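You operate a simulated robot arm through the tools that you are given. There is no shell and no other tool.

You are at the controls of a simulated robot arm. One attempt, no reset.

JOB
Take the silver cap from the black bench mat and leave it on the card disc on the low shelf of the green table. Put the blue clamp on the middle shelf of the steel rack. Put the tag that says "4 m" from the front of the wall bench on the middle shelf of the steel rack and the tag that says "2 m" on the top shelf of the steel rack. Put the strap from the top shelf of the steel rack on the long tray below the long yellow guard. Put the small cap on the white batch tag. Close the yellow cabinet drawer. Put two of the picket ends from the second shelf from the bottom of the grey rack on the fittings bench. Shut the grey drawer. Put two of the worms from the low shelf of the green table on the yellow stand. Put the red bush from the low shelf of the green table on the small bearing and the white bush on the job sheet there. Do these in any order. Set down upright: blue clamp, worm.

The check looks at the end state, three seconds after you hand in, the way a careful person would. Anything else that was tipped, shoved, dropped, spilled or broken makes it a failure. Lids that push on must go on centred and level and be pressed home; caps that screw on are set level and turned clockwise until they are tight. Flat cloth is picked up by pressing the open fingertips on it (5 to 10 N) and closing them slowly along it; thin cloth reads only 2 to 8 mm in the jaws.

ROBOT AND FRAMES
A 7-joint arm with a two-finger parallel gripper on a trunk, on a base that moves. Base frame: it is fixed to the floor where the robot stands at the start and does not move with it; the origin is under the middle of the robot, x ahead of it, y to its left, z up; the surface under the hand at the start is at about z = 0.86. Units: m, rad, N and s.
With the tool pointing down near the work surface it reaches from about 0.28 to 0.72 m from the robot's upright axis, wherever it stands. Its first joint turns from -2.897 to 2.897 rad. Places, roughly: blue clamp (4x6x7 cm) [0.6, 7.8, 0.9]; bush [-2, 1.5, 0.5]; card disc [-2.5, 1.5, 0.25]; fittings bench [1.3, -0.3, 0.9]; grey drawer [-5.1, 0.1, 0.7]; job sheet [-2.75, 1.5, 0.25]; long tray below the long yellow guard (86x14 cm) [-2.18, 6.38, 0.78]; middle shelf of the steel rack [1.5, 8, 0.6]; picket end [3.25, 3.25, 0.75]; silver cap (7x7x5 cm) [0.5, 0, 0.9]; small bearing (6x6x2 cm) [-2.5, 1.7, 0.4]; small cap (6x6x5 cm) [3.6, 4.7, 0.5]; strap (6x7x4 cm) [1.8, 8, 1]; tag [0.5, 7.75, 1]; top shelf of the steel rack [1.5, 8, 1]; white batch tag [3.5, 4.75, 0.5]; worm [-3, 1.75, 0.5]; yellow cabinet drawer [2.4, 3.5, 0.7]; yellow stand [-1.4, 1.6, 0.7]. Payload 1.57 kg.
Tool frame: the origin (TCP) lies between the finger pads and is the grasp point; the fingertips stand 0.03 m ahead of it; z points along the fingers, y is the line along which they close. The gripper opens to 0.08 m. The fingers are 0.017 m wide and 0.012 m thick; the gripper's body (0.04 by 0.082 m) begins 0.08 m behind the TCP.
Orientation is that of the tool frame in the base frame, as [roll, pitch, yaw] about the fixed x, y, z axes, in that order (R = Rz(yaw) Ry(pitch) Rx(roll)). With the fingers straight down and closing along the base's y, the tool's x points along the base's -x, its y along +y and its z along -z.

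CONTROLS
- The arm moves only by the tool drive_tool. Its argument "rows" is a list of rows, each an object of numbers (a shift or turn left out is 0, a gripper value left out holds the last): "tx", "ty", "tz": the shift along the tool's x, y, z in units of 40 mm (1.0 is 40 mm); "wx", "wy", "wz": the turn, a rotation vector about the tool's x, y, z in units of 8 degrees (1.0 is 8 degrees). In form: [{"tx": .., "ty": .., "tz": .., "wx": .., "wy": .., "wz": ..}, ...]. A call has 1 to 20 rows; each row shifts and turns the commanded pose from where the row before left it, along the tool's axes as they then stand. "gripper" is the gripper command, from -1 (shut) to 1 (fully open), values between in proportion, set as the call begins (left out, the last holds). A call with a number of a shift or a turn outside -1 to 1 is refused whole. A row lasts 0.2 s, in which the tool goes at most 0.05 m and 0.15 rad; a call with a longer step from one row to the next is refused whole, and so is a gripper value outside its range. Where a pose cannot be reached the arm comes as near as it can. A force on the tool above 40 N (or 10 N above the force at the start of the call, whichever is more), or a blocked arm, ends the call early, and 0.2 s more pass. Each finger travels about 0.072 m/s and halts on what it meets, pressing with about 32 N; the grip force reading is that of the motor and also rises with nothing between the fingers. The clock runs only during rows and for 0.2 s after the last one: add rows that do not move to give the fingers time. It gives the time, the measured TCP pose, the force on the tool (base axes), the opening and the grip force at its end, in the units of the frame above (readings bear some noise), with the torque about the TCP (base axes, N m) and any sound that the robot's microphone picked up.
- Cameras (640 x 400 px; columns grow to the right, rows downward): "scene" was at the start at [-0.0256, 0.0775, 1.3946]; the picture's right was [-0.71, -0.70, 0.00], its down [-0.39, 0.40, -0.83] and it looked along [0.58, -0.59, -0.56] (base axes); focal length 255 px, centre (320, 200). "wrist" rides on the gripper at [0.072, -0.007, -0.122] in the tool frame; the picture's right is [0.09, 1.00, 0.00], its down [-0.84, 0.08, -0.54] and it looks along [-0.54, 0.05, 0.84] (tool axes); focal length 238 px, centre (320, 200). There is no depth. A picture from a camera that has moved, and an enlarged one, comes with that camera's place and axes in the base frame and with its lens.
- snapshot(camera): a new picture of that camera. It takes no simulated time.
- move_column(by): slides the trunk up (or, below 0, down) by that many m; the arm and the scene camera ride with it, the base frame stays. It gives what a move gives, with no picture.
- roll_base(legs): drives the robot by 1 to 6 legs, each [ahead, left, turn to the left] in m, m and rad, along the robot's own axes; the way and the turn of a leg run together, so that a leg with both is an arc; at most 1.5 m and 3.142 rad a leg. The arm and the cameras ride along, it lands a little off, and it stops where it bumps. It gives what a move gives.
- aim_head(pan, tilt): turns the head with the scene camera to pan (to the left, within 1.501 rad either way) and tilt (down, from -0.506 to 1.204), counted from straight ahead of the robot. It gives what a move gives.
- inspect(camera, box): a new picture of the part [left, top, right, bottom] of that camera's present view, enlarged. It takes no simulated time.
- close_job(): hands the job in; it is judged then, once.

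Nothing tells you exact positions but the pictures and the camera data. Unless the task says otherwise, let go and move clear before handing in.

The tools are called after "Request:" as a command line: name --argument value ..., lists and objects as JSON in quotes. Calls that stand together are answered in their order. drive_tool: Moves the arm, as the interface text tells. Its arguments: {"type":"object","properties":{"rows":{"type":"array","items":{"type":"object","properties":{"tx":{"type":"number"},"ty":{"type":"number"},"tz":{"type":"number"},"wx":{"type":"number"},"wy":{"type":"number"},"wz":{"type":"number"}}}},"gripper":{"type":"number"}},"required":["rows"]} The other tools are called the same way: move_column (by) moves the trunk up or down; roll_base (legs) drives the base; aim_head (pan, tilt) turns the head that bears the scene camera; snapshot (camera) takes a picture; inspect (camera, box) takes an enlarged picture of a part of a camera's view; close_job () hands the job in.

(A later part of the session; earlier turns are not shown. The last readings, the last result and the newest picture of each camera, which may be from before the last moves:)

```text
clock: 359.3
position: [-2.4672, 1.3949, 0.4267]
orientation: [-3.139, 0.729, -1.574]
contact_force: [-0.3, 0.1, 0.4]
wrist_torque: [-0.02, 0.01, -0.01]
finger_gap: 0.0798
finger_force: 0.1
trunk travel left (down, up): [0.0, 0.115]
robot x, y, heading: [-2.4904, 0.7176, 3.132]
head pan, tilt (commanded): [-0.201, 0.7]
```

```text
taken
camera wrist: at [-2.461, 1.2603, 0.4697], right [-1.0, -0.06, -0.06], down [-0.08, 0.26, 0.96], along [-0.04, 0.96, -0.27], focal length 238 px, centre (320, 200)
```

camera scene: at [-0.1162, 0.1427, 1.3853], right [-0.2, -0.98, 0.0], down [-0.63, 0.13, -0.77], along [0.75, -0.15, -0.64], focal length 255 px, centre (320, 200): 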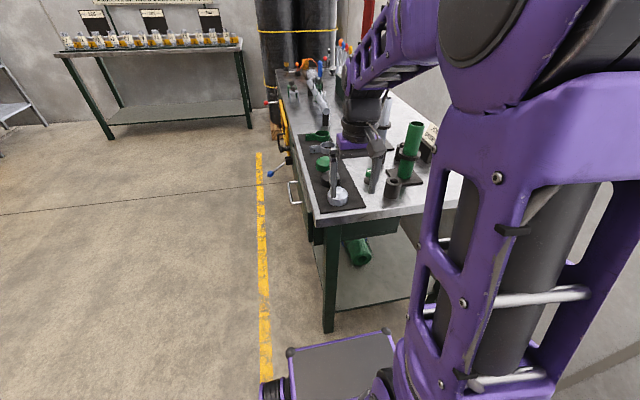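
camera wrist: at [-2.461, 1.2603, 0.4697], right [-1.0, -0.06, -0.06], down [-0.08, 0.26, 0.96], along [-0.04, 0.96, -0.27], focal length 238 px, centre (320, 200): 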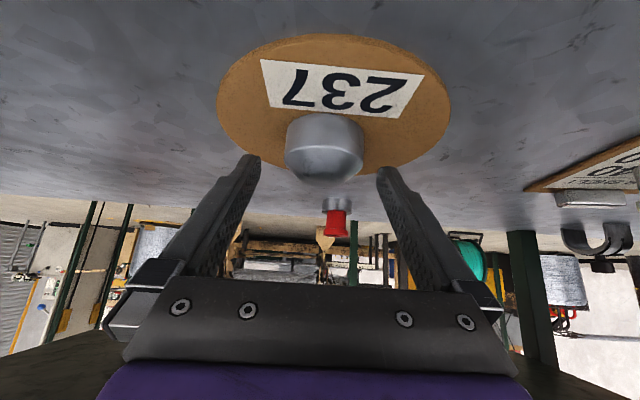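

The cap sits level on the disc, and behind it I can see the red bush on its bearing. Next I withdraw and drive on down the aisle to find the grey drawer near (-5.1, 0.1).

Request:
roll_base --legs '[[0, 0.08, 0]]'

Request:
drive_tool --rows '[{"tz": -0.9}, {"tz": -0.9}, {"tz": -0.9}, {"tz": -0.9}, {"tz": -0.9}, {"tz": -0.9}, {"tz": -0.9}, {}]'

Request:
aim_head --pan 0.2 --tilt 0.35

Request:
roll_base --legs '[[0.9, 0, 0]]'

Request:
snapshot --camera "scene"

```text
clock: 360.8
position: [-2.4677, 1.3155, 0.4277]
orientation: [-3.141, 0.73, -1.573]
contact_force: [-0.4, -0.6, -0.5]
wrist_torque: [0.0, 0.0, -0.04]
finger_gap: 0.08
finger_force: 0.0
trunk travel left (down, up): [0.0, 0.115]
robot x, y, heading: [-2.4905, 0.6398, 3.128]
head pan, tilt (commanded): [-0.201, 0.7]
```

```text
clock: 362.6
position: [-2.4694, 1.1471, 0.6139]
orientation: [-3.139, 0.731, -1.576]
contact_force: [-1.1, 0.2, -0.4]
wrist_torque: [0.0, 0.04, -0.02]
finger_gap: 0.0798
finger_force: 0.0
trunk travel left (down, up): [0.0, 0.115]
robot x, y, heading: [-2.4857, 0.6341, 3.139]
head pan, tilt (commanded): [-0.201, 0.7]
```

```text
clock: 363.4
position: [-2.4693, 1.1466, 0.6146]
orientation: [-3.14, 0.73, -1.574]
contact_force: [-0.3, 0.3, -0.1]
wrist_torque: [0.01, -0.02, 0.0]
finger_gap: 0.0803
finger_force: 0.1
trunk travel left (down, up): [0.0, 0.115]
robot x, y, heading: [-2.4892, 0.6404, 3.134]
head pan, tilt (commanded): [0.201, 0.351]
```

```text
clock: 368.1
position: [-3.3654, 1.1538, 0.6147]
orientation: [-3.139, 0.73, -1.577]
contact_force: [0.1, -0.5, -0.7]
wrist_torque: [-0.01, -0.04, -0.01]
finger_gap: 0.0801
finger_force: 0.1
trunk travel left (down, up): [0.0, 0.115]
robot x, y, heading: [-3.3847, 0.6457, 3.133]
head pan, tilt (commanded): [0.201, 0.351]
```

```text
taken
camera scene: at [-3.3862, 0.4888, 1.3666], right [-0.19, 0.98, 0.0], down [0.34, 0.07, -0.94], along [-0.92, -0.18, -0.34], focal length 255 px, centre (320, 200)
```

scene: 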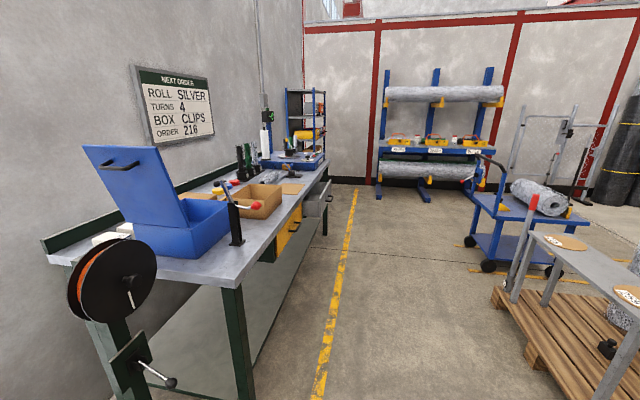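

Request:
inspect --camera "scene" --box '[240, 140, 360, 280]'

Request:
roll_base --legs '[[0.8, -0.05, 0]]'

Request:
aim_head --pan 0.4 --tilt 0.5

Request:
snapshot --camera "scene"

```text
2.86 times, centred on (300, 210) of scene
camera zoom: at [-3.3862, 0.4888, 1.3666], right [-0.19, 0.98, 0.0], down [0.34, 0.07, -0.94], along [-0.92, -0.18, -0.34], focal length 728 px, centre (377, 171)
```

zoom: 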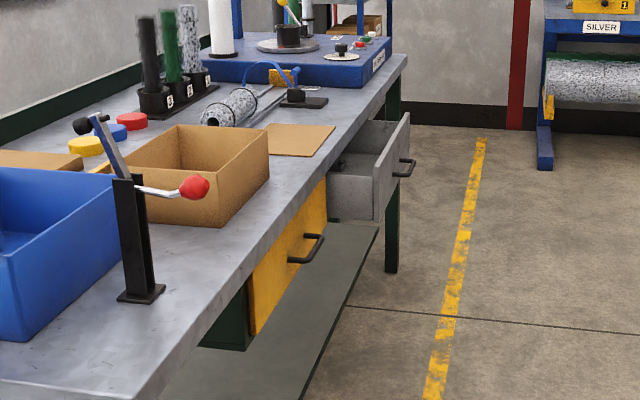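

```text
clock: 372.4
position: [-4.1645, 1.214, 0.614]
orientation: [-3.14, 0.73, -1.581]
contact_force: [0.1, -0.4, -0.3]
wrist_torque: [0.01, -0.04, -0.05]
finger_gap: 0.0797
finger_force: 0.1
trunk travel left (down, up): [0.0, 0.115]
robot x, y, heading: [-4.1857, 0.7068, 3.126]
head pan, tilt (commanded): [0.201, 0.351]
```

```text
clock: 373.2
position: [-4.1643, 1.214, 0.6153]
orientation: [-3.139, 0.731, -1.58]
contact_force: [0.6, -0.5, -0.2]
wrist_torque: [0.01, 0.03, -0.02]
finger_gap: 0.0801
finger_force: 0.0
trunk travel left (down, up): [0.0, 0.115]
robot x, y, heading: [-4.1842, 0.7051, 3.125]
head pan, tilt (commanded): [0.4, 0.499]
```

```text
taken
camera scene: at [-4.1794, 0.5308, 1.353], right [-0.38, 0.93, 0.0], down [0.44, 0.18, -0.88], along [-0.81, -0.33, -0.48], focal length 255 px, centre (320, 200)
```

scene: 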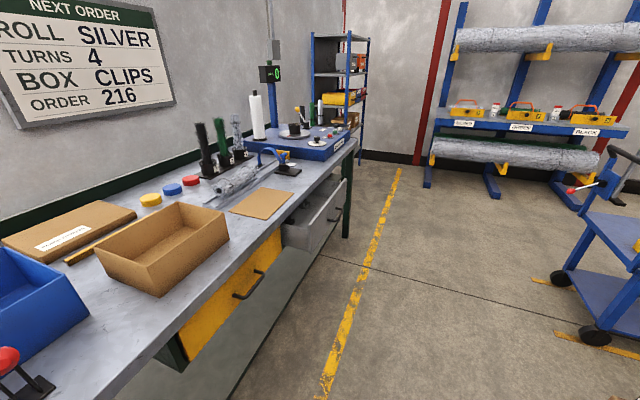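

The grey drawer at the far end of this bench stands open toward +y. My arm points the other way, so I turn around in the clear space before the bench and then back up to it.

Request:
roll_base --legs '[[-0.43, 0, 0], [0, -0.14, 0], [0, 0, 3.142]]'

Request:
roll_base --legs '[[-1.25, 0.02, 0]]'

Request:
snapshot --camera "wrist"

Request:
aim_head --pan -1.3 --tilt 0.7

Request:
snapshot --camera "scene"

```text
refused: 3.142 is not a number from -3.14159 to 3.14159
```

```text
clock: 379.5
position: [-2.9015, 1.1762, 0.6146]
orientation: [-3.141, 0.729, -1.581]
contact_force: [0.5, 0.5, -0.5]
wrist_torque: [-0.02, -0.02, 0.0]
finger_gap: 0.0801
finger_force: 0.0
trunk travel left (down, up): [0.0, 0.115]
robot x, y, heading: [-2.9273, 0.6652, 3.123]
head pan, tilt (commanded): [0.4, 0.499]
```

```text
taken
camera wrist: at [-2.8964, 1.0407, 0.6579], right [-1.0, -0.06, -0.06], down [-0.08, 0.26, 0.96], along [-0.04, 0.96, -0.27], focal length 238 px, centre (320, 200)
```

wrist: 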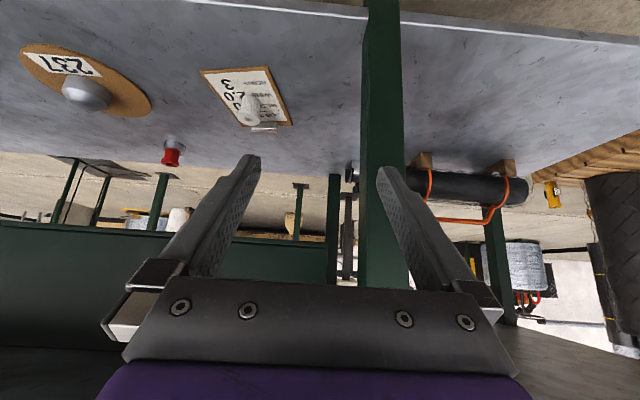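

```text
clock: 381.3
position: [-2.9013, 1.1755, 0.6149]
orientation: [-3.14, 0.729, -1.581]
contact_force: [0.5, -0.1, 0.1]
wrist_torque: [0.02, -0.02, -0.02]
finger_gap: 0.0799
finger_force: 0.0
trunk travel left (down, up): [0.0, 0.115]
robot x, y, heading: [-2.9241, 0.6657, 3.121]
head pan, tilt (commanded): [-1.3, 0.7]
```

```text
taken
camera scene: at [-2.8563, 0.6086, 1.3353], right [0.97, 0.25, 0.0], down [0.16, -0.62, -0.77], along [-0.19, 0.74, -0.64], focal length 255 px, centre (320, 200)
```

scene: 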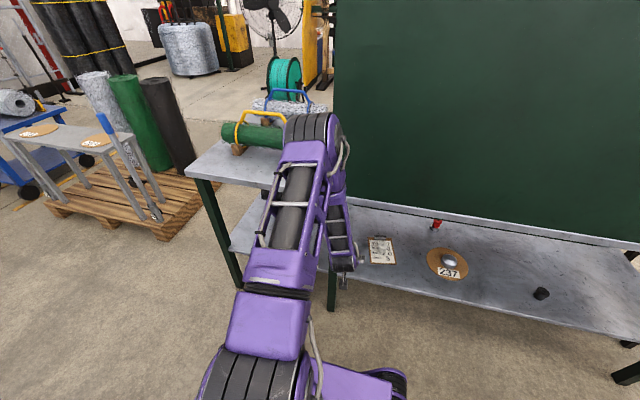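

A leg was refused because the turn exceeded the limit, and the follow-on move took me backward in the aisle, but nothing was touched. I redo it properly.

Request:
roll_base --legs '[[0.83, 0, 0], [0, -0.17, 0], [0, 0, 3.14]]'

Request:
snapshot --camera "scene"

```text
clock: 395.0
position: [-3.7993, 0.3482, 0.6147]
orientation: [-3.139, 0.731, 1.503]
contact_force: [0.4, 0.1, 0.1]
wrist_torque: [0.0, -0.02, -0.01]
finger_gap: 0.0801
finger_force: 0.1
trunk travel left (down, up): [0.0, 0.115]
robot x, y, heading: [-3.7467, 0.8511, -0.07]
head pan, tilt (commanded): [-1.3, 0.7]
```

```text
taken
camera scene: at [-3.8078, 0.9163, 1.3353], right [-0.98, -0.2, 0.0], down [-0.13, 0.63, -0.76], along [0.15, -0.75, -0.64], focal length 255 px, centre (320, 200)
```

scene: 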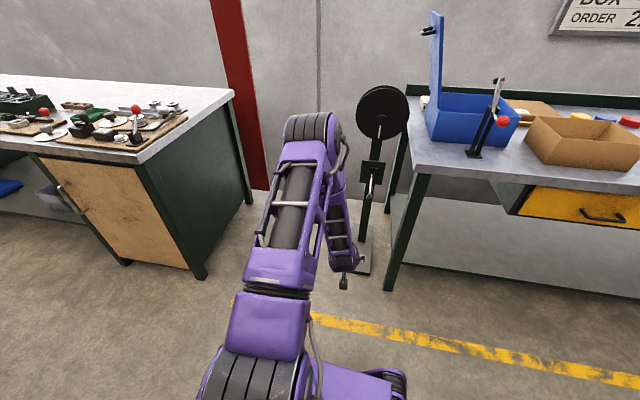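

Request:
roll_base --legs '[[0, 0, 0.07], [-1.0, 0, 0]]'

Request:
snapshot --camera "scene"

Request:
snapshot --camera "wrist"

```text
clock: 400.6
position: [-4.7666, 0.3548, 0.6144]
orientation: [-3.14, 0.729, 1.559]
contact_force: [0.4, 0.1, -0.4]
wrist_torque: [0.0, 0.02, -0.01]
finger_gap: 0.08
finger_force: 0.0
trunk travel left (down, up): [0.0, 0.115]
robot x, y, heading: [-4.7414, 0.8621, -0.014]
head pan, tilt (commanded): [-1.3, 0.7]
```

```text
taken
camera scene: at [-4.8076, 0.9225, 1.3353], right [-0.97, -0.25, 0.0], down [-0.16, 0.62, -0.76], along [0.19, -0.74, -0.64], focal length 255 px, centre (320, 200)
```

scene: 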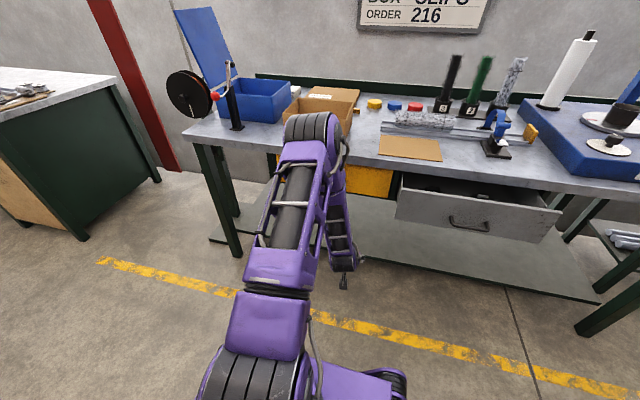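

```text
taken
camera wrist: at [-4.7716, 0.49, 0.6579], right [1.0, 0.06, -0.06], down [0.08, -0.26, 0.96], along [0.04, -0.96, -0.27], focal length 238 px, centre (320, 200)
```

wrist: 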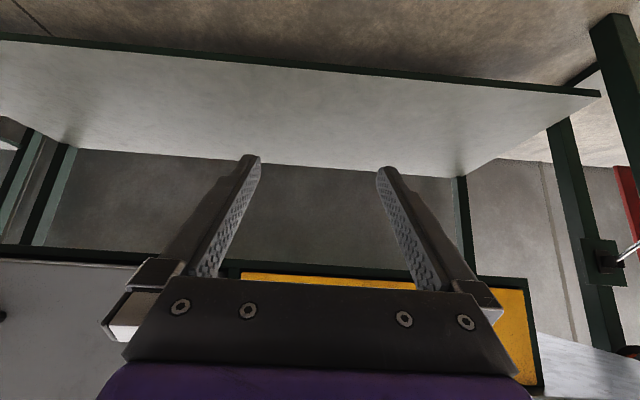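

The grey drawer front spans x from -4.92 to -5.43 with its handle at the centre. I'll push it with closed fingertips beside the handle at about x = -5.03, z = 0.73.

Request:
roll_base --legs '[[-0.265, 0, 0.014]]'

Request:
drive_tool --rows '[{"tx": -0.55, "tz": -0.5, "wy": -0.76}, {"tx": -0.6, "tz": -0.4, "wy": -0.76}, {"tx": -0.65, "tz": -0.35, "wy": -0.76}, {"tx": -0.65, "tz": -0.35}, {"tx": -0.3, "tz": -0.2}, {}]' --gripper -1

Request:
snapshot --camera "wrist"

Request:
snapshot --camera "scene"

```text
clock: 402.5
position: [-5.0186, 0.3566, 0.6141]
orientation: [-3.14, 0.728, 1.576]
contact_force: [-0.4, -0.3, -0.4]
wrist_torque: [0.01, -0.01, -0.02]
finger_gap: 0.0798
finger_force: 0.1
trunk travel left (down, up): [0.0, 0.115]
robot x, y, heading: [-5.0019, 0.8646, 0.002]
head pan, tilt (commanded): [-1.3, 0.7]
```

```text
clock: 403.9
position: [-5.0188, 0.345, 0.746]
orientation: [-3.139, 1.047, 1.578]
contact_force: [-1.2, -1.3, -0.5]
wrist_torque: [-0.01, 0.03, -0.01]
finger_gap: 0.0002
finger_force: 21.7
trunk travel left (down, up): [0.0, 0.115]
robot x, y, heading: [-5.0029, 0.8654, -0.001]
head pan, tilt (commanded): [-1.3, 0.7]
```

```text
taken
camera wrist: at [-5.0255, 0.487, 0.7447], right [1.0, 0.05, -0.08], down [0.08, 0.05, 1.0], along [0.05, -1.0, 0.05], focal length 238 px, centre (320, 200)
```

wrist: 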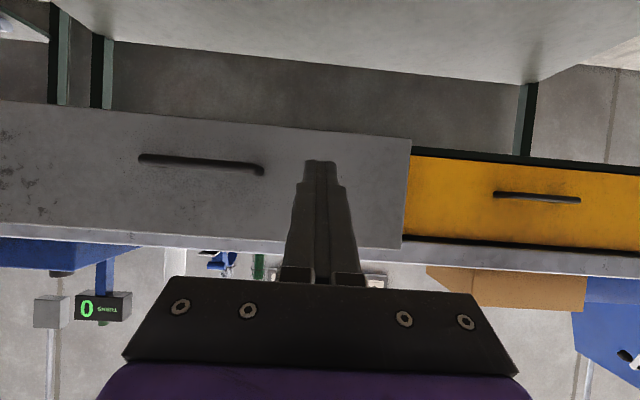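

```text
taken
camera scene: at [-5.0684, 0.9237, 1.3352], right [-0.96, -0.27, 0.0], down [-0.17, 0.62, -0.76], along [0.2, -0.74, -0.64], focal length 255 px, centre (320, 200)
```

scene: 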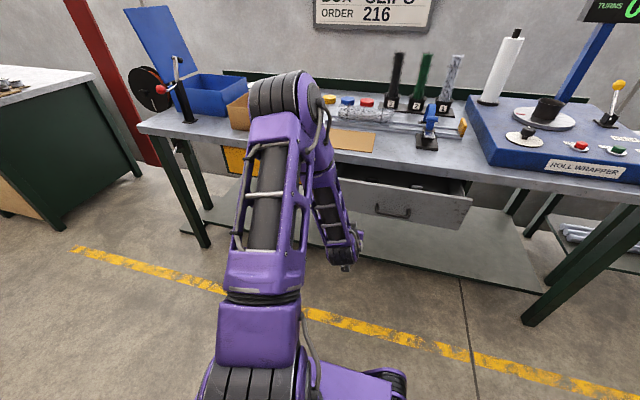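

Request:
drive_tool --rows '[{"tx": -0.375, "tz": 0.65}, {"tx": -0.375, "tz": 0.65}, {"tx": -0.375, "tz": 0.65}, {"tx": -0.375, "tz": 0.65}, {}]'

Request:
snapshot --camera "wrist"

```text
clock: 405.1
position: [-5.0181, 0.2247, 0.7476]
orientation: [-3.139, 1.047, 1.577]
contact_force: [-0.9, -0.5, -0.5]
wrist_torque: [0.0, 0.04, 0.03]
finger_gap: 0.0001
finger_force: 20.7
trunk travel left (down, up): [0.0, 0.115]
robot x, y, heading: [-5.0049, 0.8675, -0.001]
head pan, tilt (commanded): [-1.3, 0.7]
```

```text
taken
camera wrist: at [-5.0254, 0.367, 0.745], right [1.0, 0.05, -0.08], down [0.08, 0.05, 1.0], along [0.05, -1.0, 0.05], focal length 238 px, centre (320, 200)
```

wrist: 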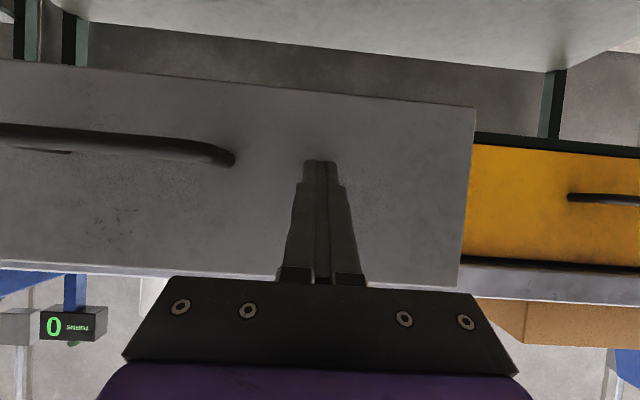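

Request:
drive_tool --rows '[{"tx": -0.15, "tz": 0.26}, {"tx": -0.15, "tz": 0.26}, {"tx": -0.15, "tz": 0.26}, {"tx": -0.15, "tz": 0.26}, {}]'

Request:
snapshot --camera "wrist"

```text
clock: 406.3
position: [-5.0175, 0.177, 0.7456]
orientation: [-3.138, 1.047, 1.575]
contact_force: [-0.5, 0.4, -1.5]
wrist_torque: [-0.01, 0.0, 0.01]
finger_gap: 0.0
finger_force: 21.9
trunk travel left (down, up): [0.0, 0.115]
robot x, y, heading: [-5.0053, 0.865, 0.001]
head pan, tilt (commanded): [-1.3, 0.7]
```

```text
taken
camera wrist: at [-5.0249, 0.3191, 0.745], right [1.0, 0.05, -0.08], down [0.08, 0.05, 1.0], along [0.05, -1.0, 0.05], focal length 238 px, centre (320, 200)
```

wrist: 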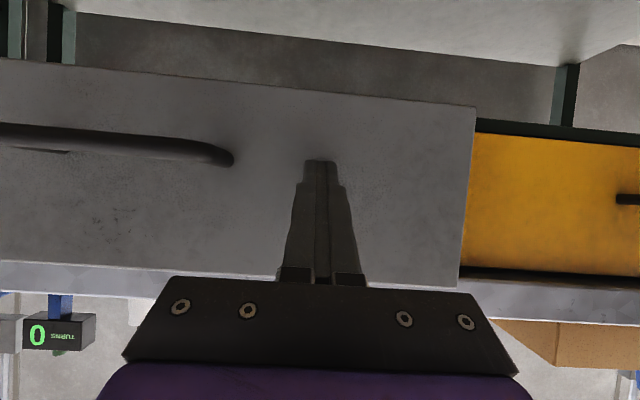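

The drawer is sliding in with my fingertips. I keep pushing until it seats.

Request:
drive_tool --rows '[{"tx": -0.15, "tz": 0.26}, {"tx": -0.15, "tz": 0.26}, {"tx": -0.15, "tz": 0.26}, {"tx": -0.15, "tz": 0.26}, {}]'

Request:
drive_tool --rows '[{"tx": -0.1, "tz": 0.173}, {"tx": -0.1, "tz": 0.173}, {"tx": -0.1, "tz": 0.173}, {"tx": -0.1, "tz": 0.173}, {}]'

Request:
snapshot --camera "wrist"

```text
clock: 407.5
position: [-5.0163, 0.1298, 0.7452]
orientation: [-3.137, 1.048, 1.575]
contact_force: [-0.5, 0.2, 0.2]
wrist_torque: [-0.01, 0.0, 0.01]
finger_gap: 0.0
finger_force: 21.1
trunk travel left (down, up): [0.0, 0.115]
robot x, y, heading: [-5.003, 0.8664, 0.003]
head pan, tilt (commanded): [-1.3, 0.7]
```

```text
clock: 408.3
position: [-5.0169, 0.1135, 0.7434]
orientation: [-3.138, 1.038, 1.58]
contact_force: [1.4, 21.1, 7.8]
wrist_torque: [-0.03, 0.05, -0.02]
finger_gap: 0.0
finger_force: 21.2
trunk travel left (down, up): [0.0, 0.115]
robot x, y, heading: [-5.0061, 0.8665, -0.0]
head pan, tilt (commanded): [-1.3, 0.7]
stopped in row 3: the force on the tool passed its limit at 55 N (the readings are from after the stop); the commanded pose is now the measured one
```

```text
taken
camera wrist: at [-5.0246, 0.255, 0.7442], right [1.0, 0.05, -0.08], down [0.08, 0.04, 1.0], along [0.05, -1.0, 0.04], focal length 238 px, centre (320, 200)
```

wrist: 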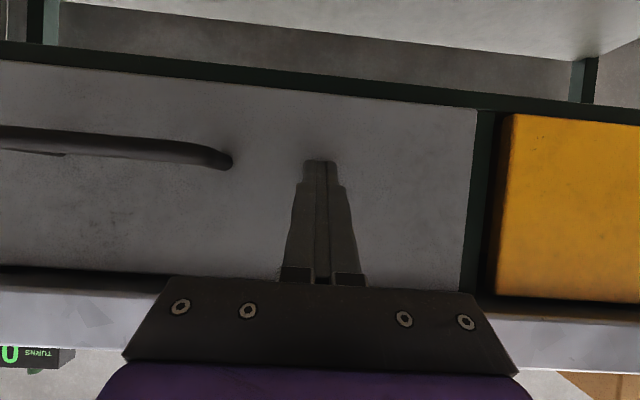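

The drawer has seated: the force jumped and its front is flush with the frame. I back away and verify with the scene camera.

Request:
drive_tool --rows '[{"tx": 0.3, "tz": -0.52}, {"tx": 0.4, "tz": -0.7}, {"tx": 0.4, "tz": -0.7}, {"tx": 0.4, "tz": -0.7}, {"tx": 0.4, "tz": -0.7}, {"tx": 0.4, "tz": -0.7}, {}]'

Request:
snapshot --camera "scene"

Request:
snapshot --camera "wrist"

```text
clock: 409.9
position: [-5.0184, 0.2963, 0.745]
orientation: [-3.135, 1.04, 1.578]
contact_force: [-1.6, 0.0, -0.4]
wrist_torque: [0.0, -0.01, -0.02]
finger_gap: 0.0002
finger_force: 21.2
trunk travel left (down, up): [0.0, 0.115]
robot x, y, heading: [-5.0014, 0.8689, 0.004]
head pan, tilt (commanded): [-1.3, 0.7]
```

```text
taken
camera scene: at [-5.0684, 0.9242, 1.3353], right [-0.96, -0.27, 0.0], down [-0.17, 0.62, -0.76], along [0.2, -0.74, -0.64], focal length 255 px, centre (320, 200)
```

scene: 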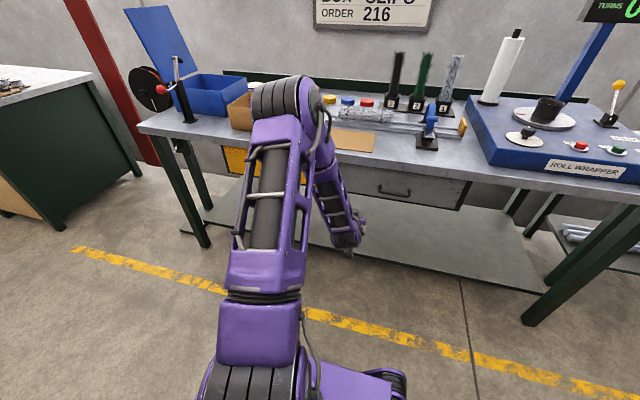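

```text
taken
camera wrist: at [-5.0247, 0.4388, 0.7455], right [1.0, 0.05, -0.08], down [0.08, 0.04, 1.0], along [0.05, -1.0, 0.04], focal length 238 px, centre (320, 200)
```

wrist: 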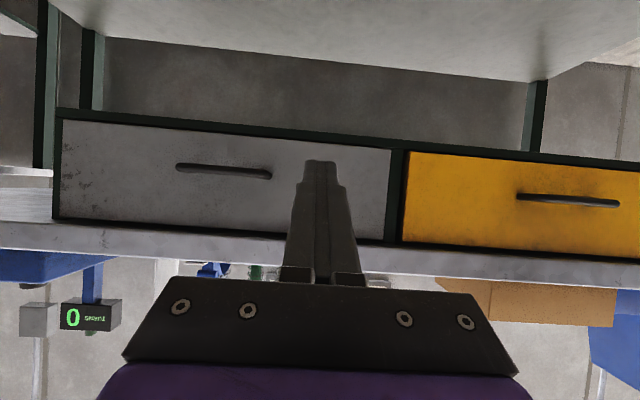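

The grey drawer is shut and flush. I swing the arm to the front for the drive back through the aisle.

Request:
drive_tool --rows '[{"tx": 0.017, "ty": 0.97, "tz": -0.029, "wx": -0.42, "wz": -0.247}, {"tx": 0.017, "ty": 0.97, "tz": -0.029, "wx": -0.42, "wz": -0.247}, {"tx": 0.017, "ty": 0.97, "tz": -0.029, "wx": -0.42, "wz": -0.247}, {"tx": 0.017, "ty": 0.97, "tz": -0.029, "wx": -0.42, "wz": -0.247}, {"tx": 0.017, "ty": 0.97, "tz": -0.029, "wx": -0.42, "wz": -0.247}, {"tx": 0.017, "ty": 0.97, "tz": -0.029, "wx": -0.42, "wz": -0.247}, {"tx": 0.017, "ty": 0.97, "tz": -0.029, "wx": -0.42, "wz": -0.247}, {"tx": 0.017, "ty": 0.97, "tz": -0.029, "wx": -0.42, "wz": -0.247}, {"tx": 0.017, "ty": 0.97, "tz": -0.029, "wx": -0.42, "wz": -0.247}, {"tx": 0.017, "ty": 0.97, "tz": -0.029, "wx": -0.42, "wz": -0.247}, {"tx": 0.017, "ty": 0.97, "tz": -0.029, "wx": -0.42, "wz": -0.247}, {"tx": 0.017, "ty": 0.97, "tz": -0.029, "wx": -0.42, "wz": -0.247}, {}]'

Request:
drive_tool --rows '[{"tx": 0.017, "ty": 0.97, "tz": -0.029, "wx": -0.42, "wz": -0.247}, {"tx": 0.017, "ty": 0.97, "tz": -0.029, "wx": -0.42, "wz": -0.247}, {"tx": 0.017, "ty": 0.97, "tz": -0.029, "wx": -0.42, "wz": -0.247}, {"tx": 0.017, "ty": 0.97, "tz": -0.029, "wx": -0.42, "wz": -0.247}, {"tx": 0.017, "ty": 0.97, "tz": -0.029, "wx": -0.42, "wz": -0.247}, {"tx": 0.017, "ty": 0.97, "tz": -0.029, "wx": -0.42, "wz": -0.247}, {"tx": 0.017, "ty": 0.97, "tz": -0.029, "wx": -0.42, "wz": -0.247}, {"tx": 0.017, "ty": 0.97, "tz": -0.029, "wx": -0.42, "wz": -0.247}, {"tx": 0.017, "ty": 0.97, "tz": -0.029, "wx": -0.42, "wz": -0.247}, {"tx": 0.017, "ty": 0.97, "tz": -0.029, "wx": -0.42, "wz": -0.247}, {"tx": 0.017, "ty": 0.97, "tz": -0.029, "wx": -0.42, "wz": -0.247}, {}]'

Request:
drive_tool --rows '[{"tx": -0.4, "tz": -0.5, "wy": 0.93}, {"tx": -0.35, "tz": -0.6, "wy": 0.93}, {"tx": -0.25, "tz": -0.7, "wy": 0.93}, {"tx": -0.1, "tz": -0.8, "wy": 0.93}, {"tx": 0.1, "tz": -0.8, "wy": 0.93}, {"tx": 0.2, "tz": -0.8, "wy": 0.93}, {"tx": 0.3, "tz": -0.8, "wy": 0.93}, {"tx": 0.4, "tz": -0.8, "wy": 0.93}, {}]'

```text
clock: 412.7
position: [-4.6027, 0.4788, 0.746]
orientation: [-3.135, 1.037, 2.395]
contact_force: [-0.6, -0.1, 0.6]
wrist_torque: [0.01, 0.01, 0.02]
finger_gap: 0.0
finger_force: 21.1
trunk travel left (down, up): [0.0, 0.115]
robot x, y, heading: [-5.0046, 0.8672, -0.001]
head pan, tilt (commanded): [-1.3, 0.7]
```

```text
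clock: 415.3
position: [-4.4493, 0.8678, 0.7433]
orientation: [-3.141, 1.036, -3.141]
contact_force: [-0.1, 0.3, -0.3]
wrist_torque: [0.01, 0.02, 0.01]
finger_gap: 0.0002
finger_force: 21.1
trunk travel left (down, up): [0.0, 0.115]
robot x, y, heading: [-5.0048, 0.8645, -0.003]
head pan, tilt (commanded): [-1.3, 0.7]
```

```text
clock: 417.3
position: [-4.576, 0.8677, 0.9599]
orientation: [-3.14, -0.003, 3.138]
contact_force: [0.1, 0.8, 0.1]
wrist_torque: [0.0, -0.01, -0.02]
finger_gap: 0.0001
finger_force: 21.4
trunk travel left (down, up): [0.0, 0.115]
robot x, y, heading: [-5.0035, 0.8607, -0.001]
head pan, tilt (commanded): [-1.3, 0.7]
```

Request:
roll_base --legs '[[0, -0.1, 0], [1.45, 0, 0], [1.45, 0, 0], [1.45, 0, 0], [0, 1.25, 0], [1.4, 0.2, 0]]'

Request:
aim_head --pan 0.5 --tilt 0.4

Request:
snapshot --camera "scene"

```text
clock: 457.8
position: [1.1736, 2.2164, 0.9596]
orientation: [-3.14, -0.001, -3.134]
contact_force: [0.3, -0.3, 0.8]
wrist_torque: [-0.01, 0.02, 0.0]
finger_gap: 0.0
finger_force: 21.3
trunk travel left (down, up): [0.0, 0.115]
robot x, y, heading: [0.7477, 2.2101, 0.008]
head pan, tilt (commanded): [-1.3, 0.7]
```

```text
clock: 459.6
position: [1.174, 2.2163, 0.9586]
orientation: [-3.14, -0.002, -3.134]
contact_force: [0.6, -0.1, -0.7]
wrist_torque: [-0.02, 0.03, -0.01]
finger_gap: 0.0001
finger_force: 21.1
trunk travel left (down, up): [0.0, 0.115]
robot x, y, heading: [0.7486, 2.207, 0.008]
head pan, tilt (commanded): [0.499, 0.4]
```

```text
taken
camera scene: at [0.7388, 2.3948, 1.3621], right [0.49, -0.87, 0.0], down [-0.34, -0.19, -0.92], along [0.81, 0.45, -0.39], focal length 255 px, centre (320, 200)
```

scene: 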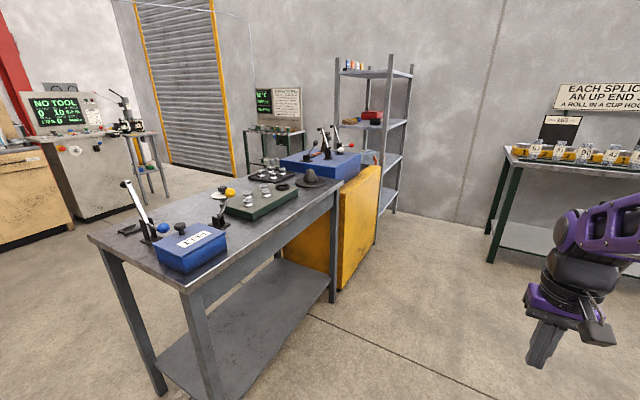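

Request:
roll_base --legs '[[1.35, 0, 0]]'

Request:
aim_head --pan 1.0 --tilt 0.4

Request:
snapshot --camera "scene"

Request:
aim_head --pan 0.4 --tilt 0.3

Request:
snapshot --camera "scene"

```text
clock: 466.3
position: [2.5135, 2.2318, 0.9583]
orientation: [-3.139, -0.002, -3.131]
contact_force: [-0.7, 0.1, 0.2]
wrist_torque: [0.0, 0.02, 0.0]
finger_gap: 0.0001
finger_force: 20.7
trunk travel left (down, up): [0.0, 0.115]
robot x, y, heading: [2.0922, 2.2251, 0.013]
head pan, tilt (commanded): [0.499, 0.4]
```

```text
clock: 467.2
position: [2.5139, 2.2317, 0.9594]
orientation: [-3.138, -0.004, -3.132]
contact_force: [-0.2, -0.5, 0.8]
wrist_torque: [0.01, 0.01, -0.03]
finger_gap: 0.0
finger_force: 21.5
trunk travel left (down, up): [0.0, 0.115]
robot x, y, heading: [2.0877, 2.2236, 0.011]
head pan, tilt (commanded): [1.0, 0.4]
```

```text
taken
camera scene: at [2.0471, 2.4419, 1.3621], right [0.85, -0.53, 0.0], down [-0.21, -0.33, -0.92], along [0.49, 0.78, -0.39], focal length 255 px, centre (320, 200)
```

scene: 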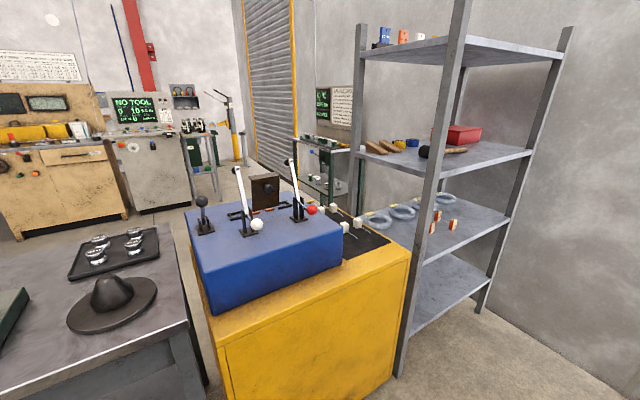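

```text
clock: 468.2
position: [2.514, 2.2324, 0.9588]
orientation: [-3.139, -0.002, -3.131]
contact_force: [0.2, -0.4, 0.4]
wrist_torque: [0.01, -0.01, 0.02]
finger_gap: 0.0001
finger_force: 21.3
trunk travel left (down, up): [0.0, 0.115]
robot x, y, heading: [2.0888, 2.2276, 0.009]
head pan, tilt (commanded): [0.4, 0.3]
```

```text
taken
camera scene: at [2.0835, 2.4008, 1.3714], right [0.4, -0.92, 0.0], down [-0.27, -0.12, -0.96], along [0.88, 0.38, -0.3], focal length 255 px, centre (320, 200)
```

scene: 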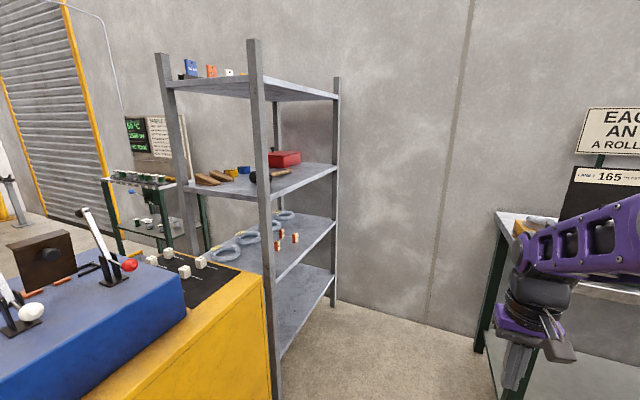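

Request:
inspect --camera "scene" --box '[180, 180, 340, 280]'

Request:
inspect --camera "scene" --box '[150, 120, 310, 220]'

```text
4.00 times, centred on (260, 230) of scene
camera zoom: at [2.0835, 2.4008, 1.3714], right [0.4, -0.92, 0.0], down [-0.27, -0.12, -0.96], along [0.88, 0.38, -0.3], focal length 1020 px, centre (560, 80)
```

zoom: 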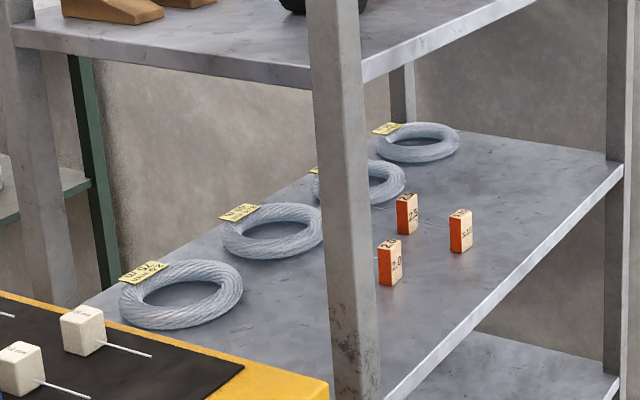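

```text
4.00 times, centred on (230, 170) of scene
camera zoom: at [2.0835, 2.4008, 1.3714], right [0.4, -0.92, 0.0], down [-0.27, -0.12, -0.96], along [0.88, 0.38, -0.3], focal length 1020 px, centre (680, 320)
```

zoom: 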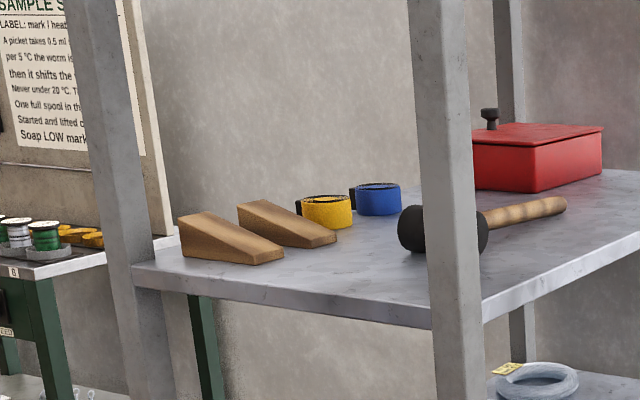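

On the second shelf from the bottom I see four wire coils and three small red-and-white blocks. I turn to face the rack and move in front of it for a closer look.

Request:
roll_base --legs '[[0, 0, 1.56], [0, -1.1, 0]]'

Request:
aim_head --pan 0.0 --tilt 0.6

Request:
snapshot --camera "scene"

Request:
snapshot --camera "wrist"

```text
clock: 478.9
position: [2.7723, 2.6541, 0.9591]
orientation: [-3.14, -0.003, -1.582]
contact_force: [-0.8, -0.5, 0.4]
wrist_torque: [0.04, 0.02, 0.04]
finger_gap: 0.0
finger_force: 21.4
trunk travel left (down, up): [0.0, 0.115]
robot x, y, heading: [2.7741, 2.2291, 1.564]
head pan, tilt (commanded): [0.4, 0.3]
stopped in leg 2: the robot was blocked; the commanded pose is now the measured one
```

```text
clock: 479.7
position: [2.7732, 2.653, 0.9596]
orientation: [-3.139, -0.002, -1.581]
contact_force: [-0.5, -0.1, -0.5]
wrist_torque: [-0.02, 0.0, -0.01]
finger_gap: 0.0001
finger_force: 21.1
trunk travel left (down, up): [0.0, 0.115]
robot x, y, heading: [2.7727, 2.2277, 1.566]
head pan, tilt (commanded): [0.0, 0.6]
```

```text
taken
camera scene: at [2.6329, 2.2265, 1.3439], right [1.0, 0.0, 0.0], down [0.0, -0.56, -0.83], along [0.0, 0.83, -0.56], focal length 255 px, centre (320, 200)
```

scene: 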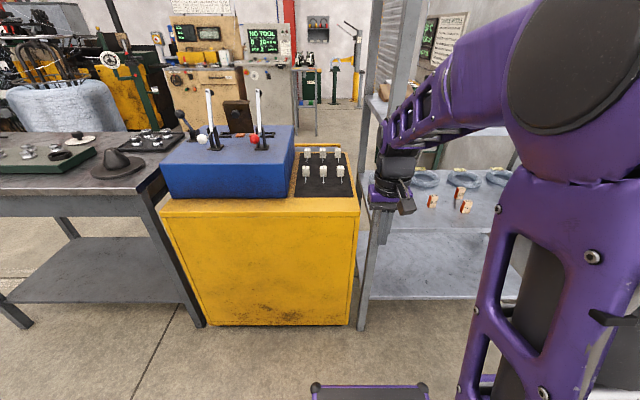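

```text
taken
camera wrist: at [2.7783, 2.582, 1.0815], right [-1.0, -0.08, 0.0], down [-0.07, 0.84, 0.54], along [-0.04, 0.54, -0.84], focal length 238 px, centre (320, 200)
```

wrist: 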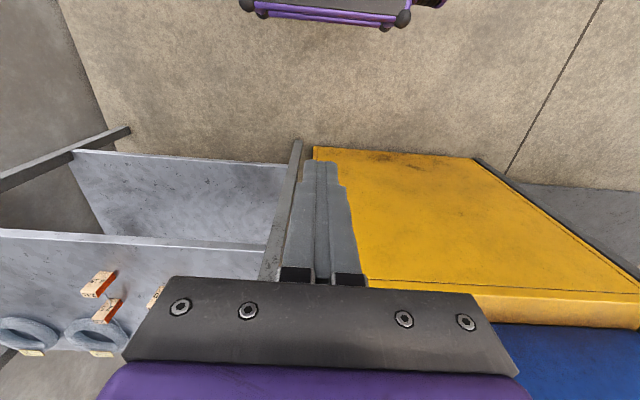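

The strafe was blocked at x = 2.77, so I look to the right to see what is in the way.

Request:
aim_head --pan -1.4 --tilt 0.9

Request:
snapshot --camera "scene"

Request:
aim_head --pan 0.0 --tilt 1.15

Request:
snapshot --camera "scene"

```text
clock: 481.3
position: [2.7732, 2.6537, 0.96]
orientation: [-3.14, -0.002, -1.581]
contact_force: [-0.8, -0.3, 0.1]
wrist_torque: [-0.01, -0.02, -0.02]
finger_gap: 0.0
finger_force: 21.8
trunk travel left (down, up): [0.0, 0.115]
robot x, y, heading: [2.7693, 2.2286, 1.571]
head pan, tilt (commanded): [-1.4, 0.901]
```

```text
taken
camera scene: at [2.707, 2.1506, 1.3191], right [0.17, -0.99, 0.0], down [-0.77, -0.13, -0.62], along [0.61, 0.1, -0.78], focal length 255 px, centre (320, 200)
```

scene: 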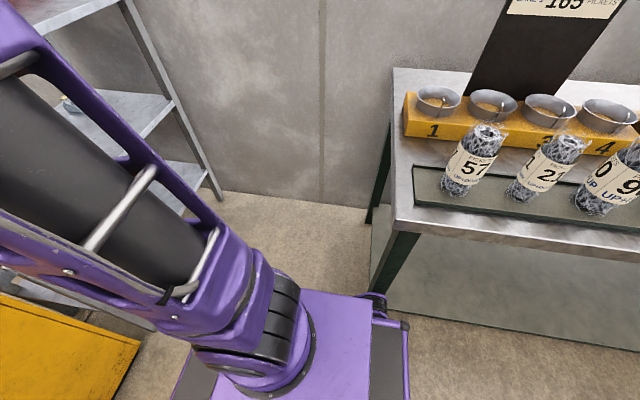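

```text
clock: 482.8
position: [2.7731, 2.6545, 0.96]
orientation: [-3.14, -0.001, -1.582]
contact_force: [0.7, 0.5, 0.6]
wrist_torque: [0.02, 0.02, 0.01]
finger_gap: 0.0001
finger_force: 21.2
trunk travel left (down, up): [0.0, 0.115]
robot x, y, heading: [2.772, 2.2259, 1.565]
head pan, tilt (commanded): [0.0, 1.15]
```

```text
taken
camera scene: at [2.6329, 2.1976, 1.3022], right [1.0, -0.01, 0.0], down [-0.01, -0.91, -0.41], along [0.0, 0.41, -0.91], focal length 255 px, centre (320, 200)
```

scene: 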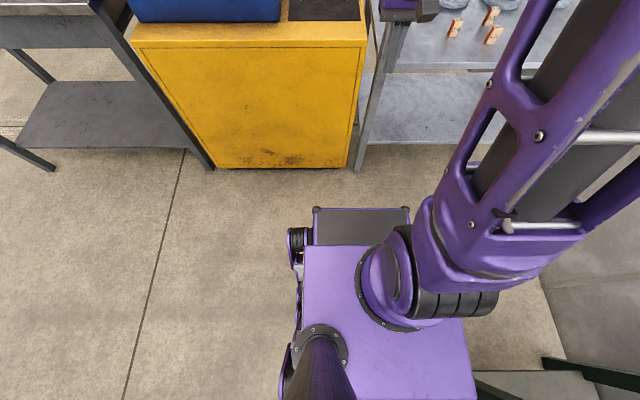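

The splice table's corner leg is beside my right rear wheel; its rolls all still stand. I move forward past it first and then shift right in front of the rack.

Request:
roll_base --legs '[[0.26, 0.02, 0], [0, -0.45, 0]]'

Request:
snapshot --camera "scene"

Request:
snapshot --camera "wrist"

```text
clock: 486.1
position: [2.814, 2.9126, 0.9585]
orientation: [3.137, -0.002, -1.549]
contact_force: [-5.2, 0.1, 1.0]
wrist_torque: [0.17, -0.56, 0.12]
finger_gap: 0.0001
finger_force: 21.2
trunk travel left (down, up): [0.0, 0.115]
robot x, y, heading: [2.8277, 2.4875, 1.574]
head pan, tilt (commanded): [0.0, 1.15]
stopped in leg 2: the force on the tool passed its limit at 54 N (the readings are from after the stop); the commanded pose is now the measured one
```

```text
taken
camera scene: at [2.6878, 2.4572, 1.3021], right [1.0, 0.0, 0.0], down [0.0, -0.91, -0.41], along [0.0, 0.41, -0.91], focal length 255 px, centre (320, 200)
```

scene: 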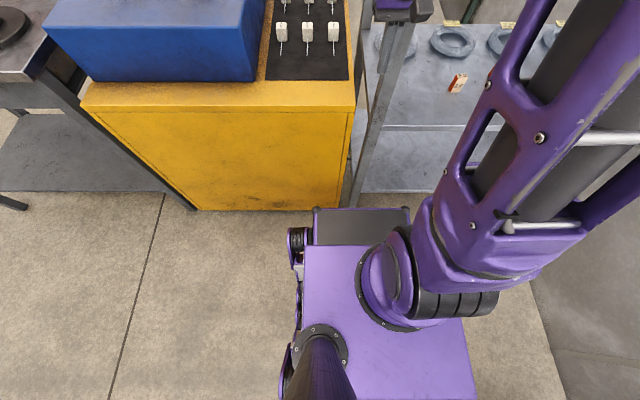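

```text
taken
camera wrist: at [2.8227, 2.8425, 1.0815], right [-0.99, -0.11, 0.01], down [-0.09, 0.84, 0.54], along [-0.07, 0.54, -0.84], focal length 238 px, centre (320, 200)
```

wrist: 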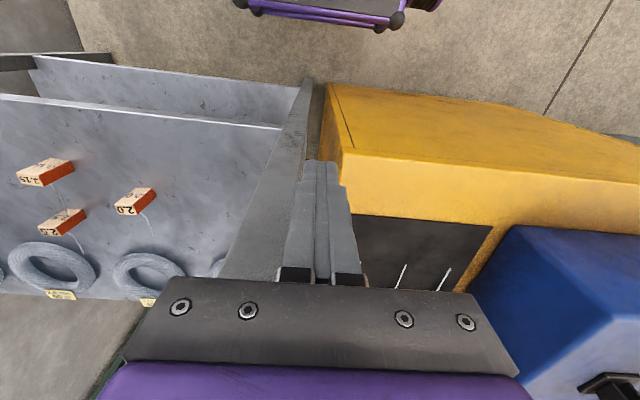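

The hand touched the rack's front post, and everything on the shelves is still in place. I ease left, retract the hand, and then shift right.

Request:
roll_base --legs '[[0, 0.06, 0]]'

Request:
drive_tool --rows '[{"tx": 0.6}, {"tx": 0.6}, {"tx": 0.6}, {"tx": 0.3}, {}]'

Request:
snapshot --camera "wrist"

```text
clock: 487.3
position: [2.7557, 2.9141, 0.9585]
orientation: [3.138, -0.003, -1.55]
contact_force: [0.6, 1.0, 0.3]
wrist_torque: [0.03, 0.01, 0.01]
finger_gap: 0.0
finger_force: 21.6
trunk travel left (down, up): [0.0, 0.115]
robot x, y, heading: [2.7685, 2.4868, 1.574]
head pan, tilt (commanded): [0.0, 1.15]
```

```text
clock: 488.5
position: [2.7581, 2.8295, 0.9586]
orientation: [3.136, -0.005, -1.551]
contact_force: [-0.6, 0.6, 0.8]
wrist_torque: [-0.02, 0.01, 0.01]
finger_gap: 0.0
finger_force: 21.1
trunk travel left (down, up): [0.0, 0.115]
robot x, y, heading: [2.7676, 2.4834, 1.571]
head pan, tilt (commanded): [0.0, 1.15]
```

```text
taken
camera wrist: at [2.7652, 2.7586, 1.081], right [-0.99, -0.11, 0.01], down [-0.09, 0.84, 0.54], along [-0.06, 0.53, -0.84], focal length 238 px, centre (320, 200)
```

wrist: 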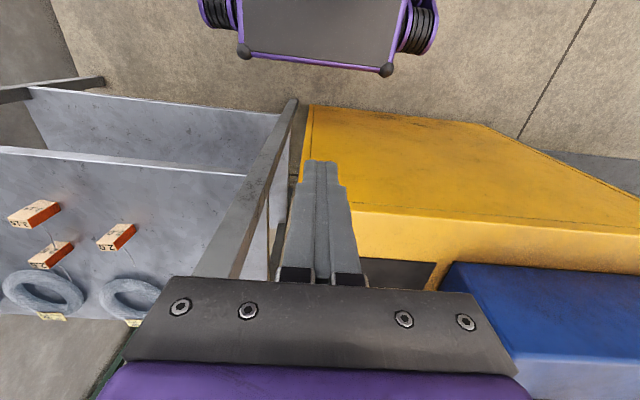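

Request:
roll_base --legs '[[0, -0.2, 0], [0, -0.2, 0]]'

Request:
snapshot --camera "wrist"

Request:
aim_head --pan 0.0 --tilt 0.6

Request:
snapshot --camera "scene"

```text
clock: 493.2
position: [3.1552, 2.8298, 0.9592]
orientation: [3.136, -0.003, -1.553]
contact_force: [-0.4, -0.4, -0.2]
wrist_torque: [-0.01, 0.0, -0.04]
finger_gap: 0.0
finger_force: 21.1
trunk travel left (down, up): [0.0, 0.115]
robot x, y, heading: [3.1627, 2.485, 1.572]
head pan, tilt (commanded): [0.0, 1.15]
```

```text
taken
camera wrist: at [3.1629, 2.7585, 1.0815], right [-0.99, -0.11, 0.01], down [-0.09, 0.84, 0.54], along [-0.06, 0.54, -0.84], focal length 238 px, centre (320, 200)
```

wrist: 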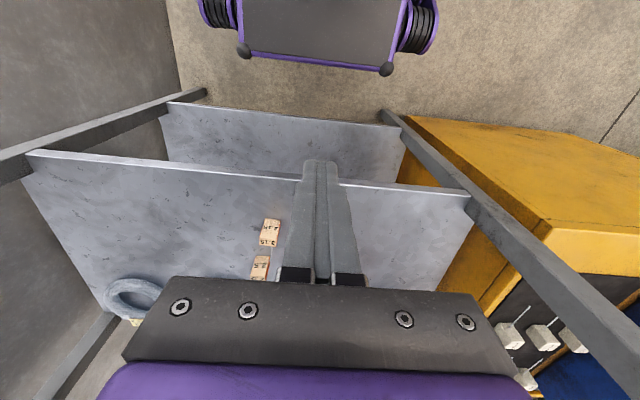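

```text
clock: 494.2
position: [3.1551, 2.8299, 0.9588]
orientation: [3.136, -0.009, -1.553]
contact_force: [-0.1, -0.1, 0.6]
wrist_torque: [0.0, -0.02, -0.01]
finger_gap: 0.0002
finger_force: 21.5
trunk travel left (down, up): [0.0, 0.115]
robot x, y, heading: [3.1646, 2.4876, 1.569]
head pan, tilt (commanded): [0.0, 0.6]
```

```text
taken
camera scene: at [3.0317, 2.4591, 1.3039], right [1.0, -0.1, 0.0], down [-0.09, -0.9, -0.43], along [0.04, 0.43, -0.9], focal length 255 px, centre (320, 200)
```

scene: 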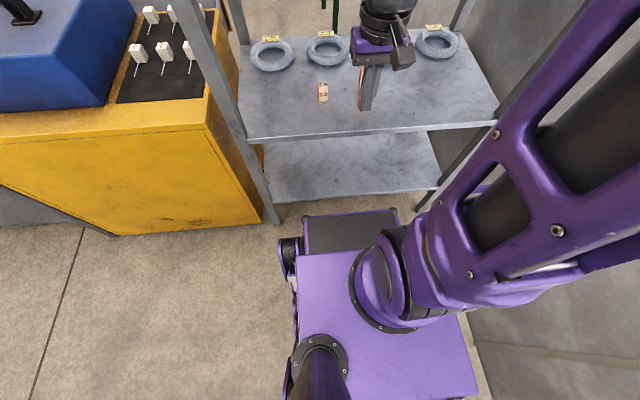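

Request:
inspect --camera "scene" --box '[240, 20, 480, 150]'

Request:
inspect --camera "wrist" --box '[100, 190, 300, 320]'

```text
2.67 times, centred on (360, 85) of scene
camera zoom: at [3.0317, 2.4591, 1.3039], right [1.0, -0.1, 0.0], down [-0.09, -0.9, -0.43], along [0.04, 0.43, -0.9], focal length 680 px, centre (213, 507)
```

zoom: 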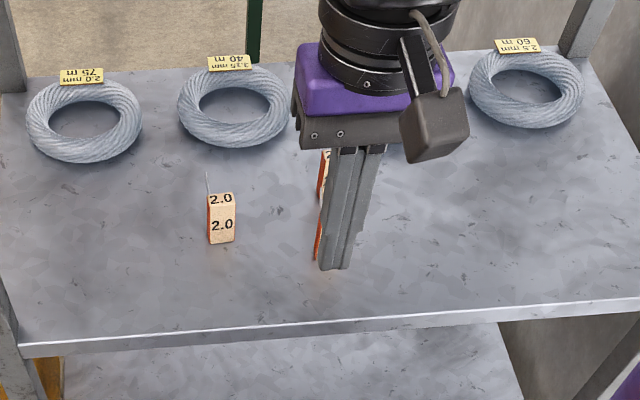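

```text
3.08 times, centred on (200, 255) of wrist
camera zoom: at [3.1631, 2.759, 1.0801], right [-0.99, -0.11, 0.01], down [-0.09, 0.84, 0.54], along [-0.06, 0.53, -0.84], focal length 733 px, centre (689, 31)
```

zoom: 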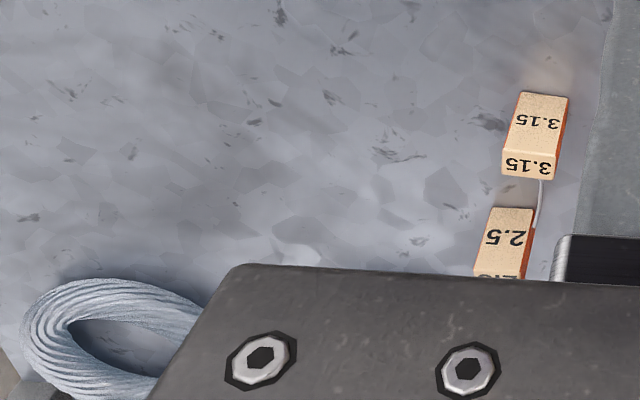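

The blocks are labelled 2.0, 2.5 and 3.15 and each has a wire stub, so these are the picket ends (the coils are stock wire). I open the gripper and go in tilted toward the front-left "2.0" block near (3.11, 3.10).

Request:
drive_tool --rows '[{"tx": -0.6125, "tz": 0.456, "ty": 0.14, "wy": -0.703}, {"tx": -0.565, "tz": 0.514, "ty": 0.14, "wy": -0.703}, {"tx": -0.512, "tz": 0.567, "ty": 0.14, "wy": -0.703}, {"tx": -0.4535, "tz": 0.6145, "ty": 0.14, "wy": -0.703}, {"tx": -0.3915, "tz": 0.656, "ty": 0.14, "wy": -0.703}, {"tx": -0.325, "tz": 0.691, "ty": 0.14, "wy": -0.703}, {"tx": -0.256, "tz": 0.72, "ty": 0.14, "wy": -0.703}, {"tx": -0.184, "tz": 0.5, "ty": 0.14, "wy": -0.703}, {}]' --gripper 1

Request:
snapshot --camera "wrist"

Request:
snapshot --camera "scene"

```text
clock: 496.2
position: [3.1064, 3.019, 0.8207]
orientation: [3.134, 0.782, -1.556]
contact_force: [-0.4, 0.2, 0.0]
wrist_torque: [0.0, -0.02, 0.02]
finger_gap: 0.0803
finger_force: 0.1
trunk travel left (down, up): [0.0, 0.115]
robot x, y, heading: [3.1638, 2.4905, 1.573]
head pan, tilt (commanded): [0.0, 0.6]
```

```text
taken
camera wrist: at [3.1146, 2.8816, 0.8561], right [-0.99, -0.08, -0.06], down [-0.08, 0.21, 0.97], along [-0.07, 0.97, -0.21], focal length 238 px, centre (320, 200)
```

wrist: 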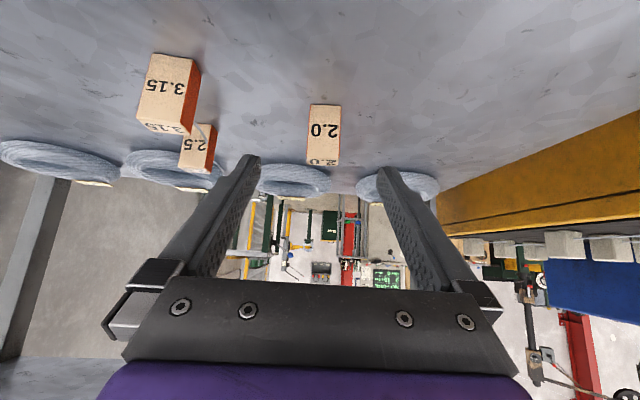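

```text
taken
camera scene: at [3.0258, 2.4862, 1.3439], right [1.0, 0.0, 0.0], down [0.0, -0.56, -0.83], along [0.0, 0.83, -0.56], focal length 255 px, centre (320, 200)
```

scene: 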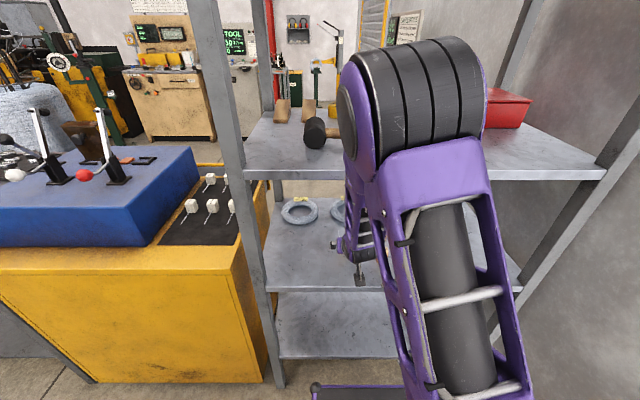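

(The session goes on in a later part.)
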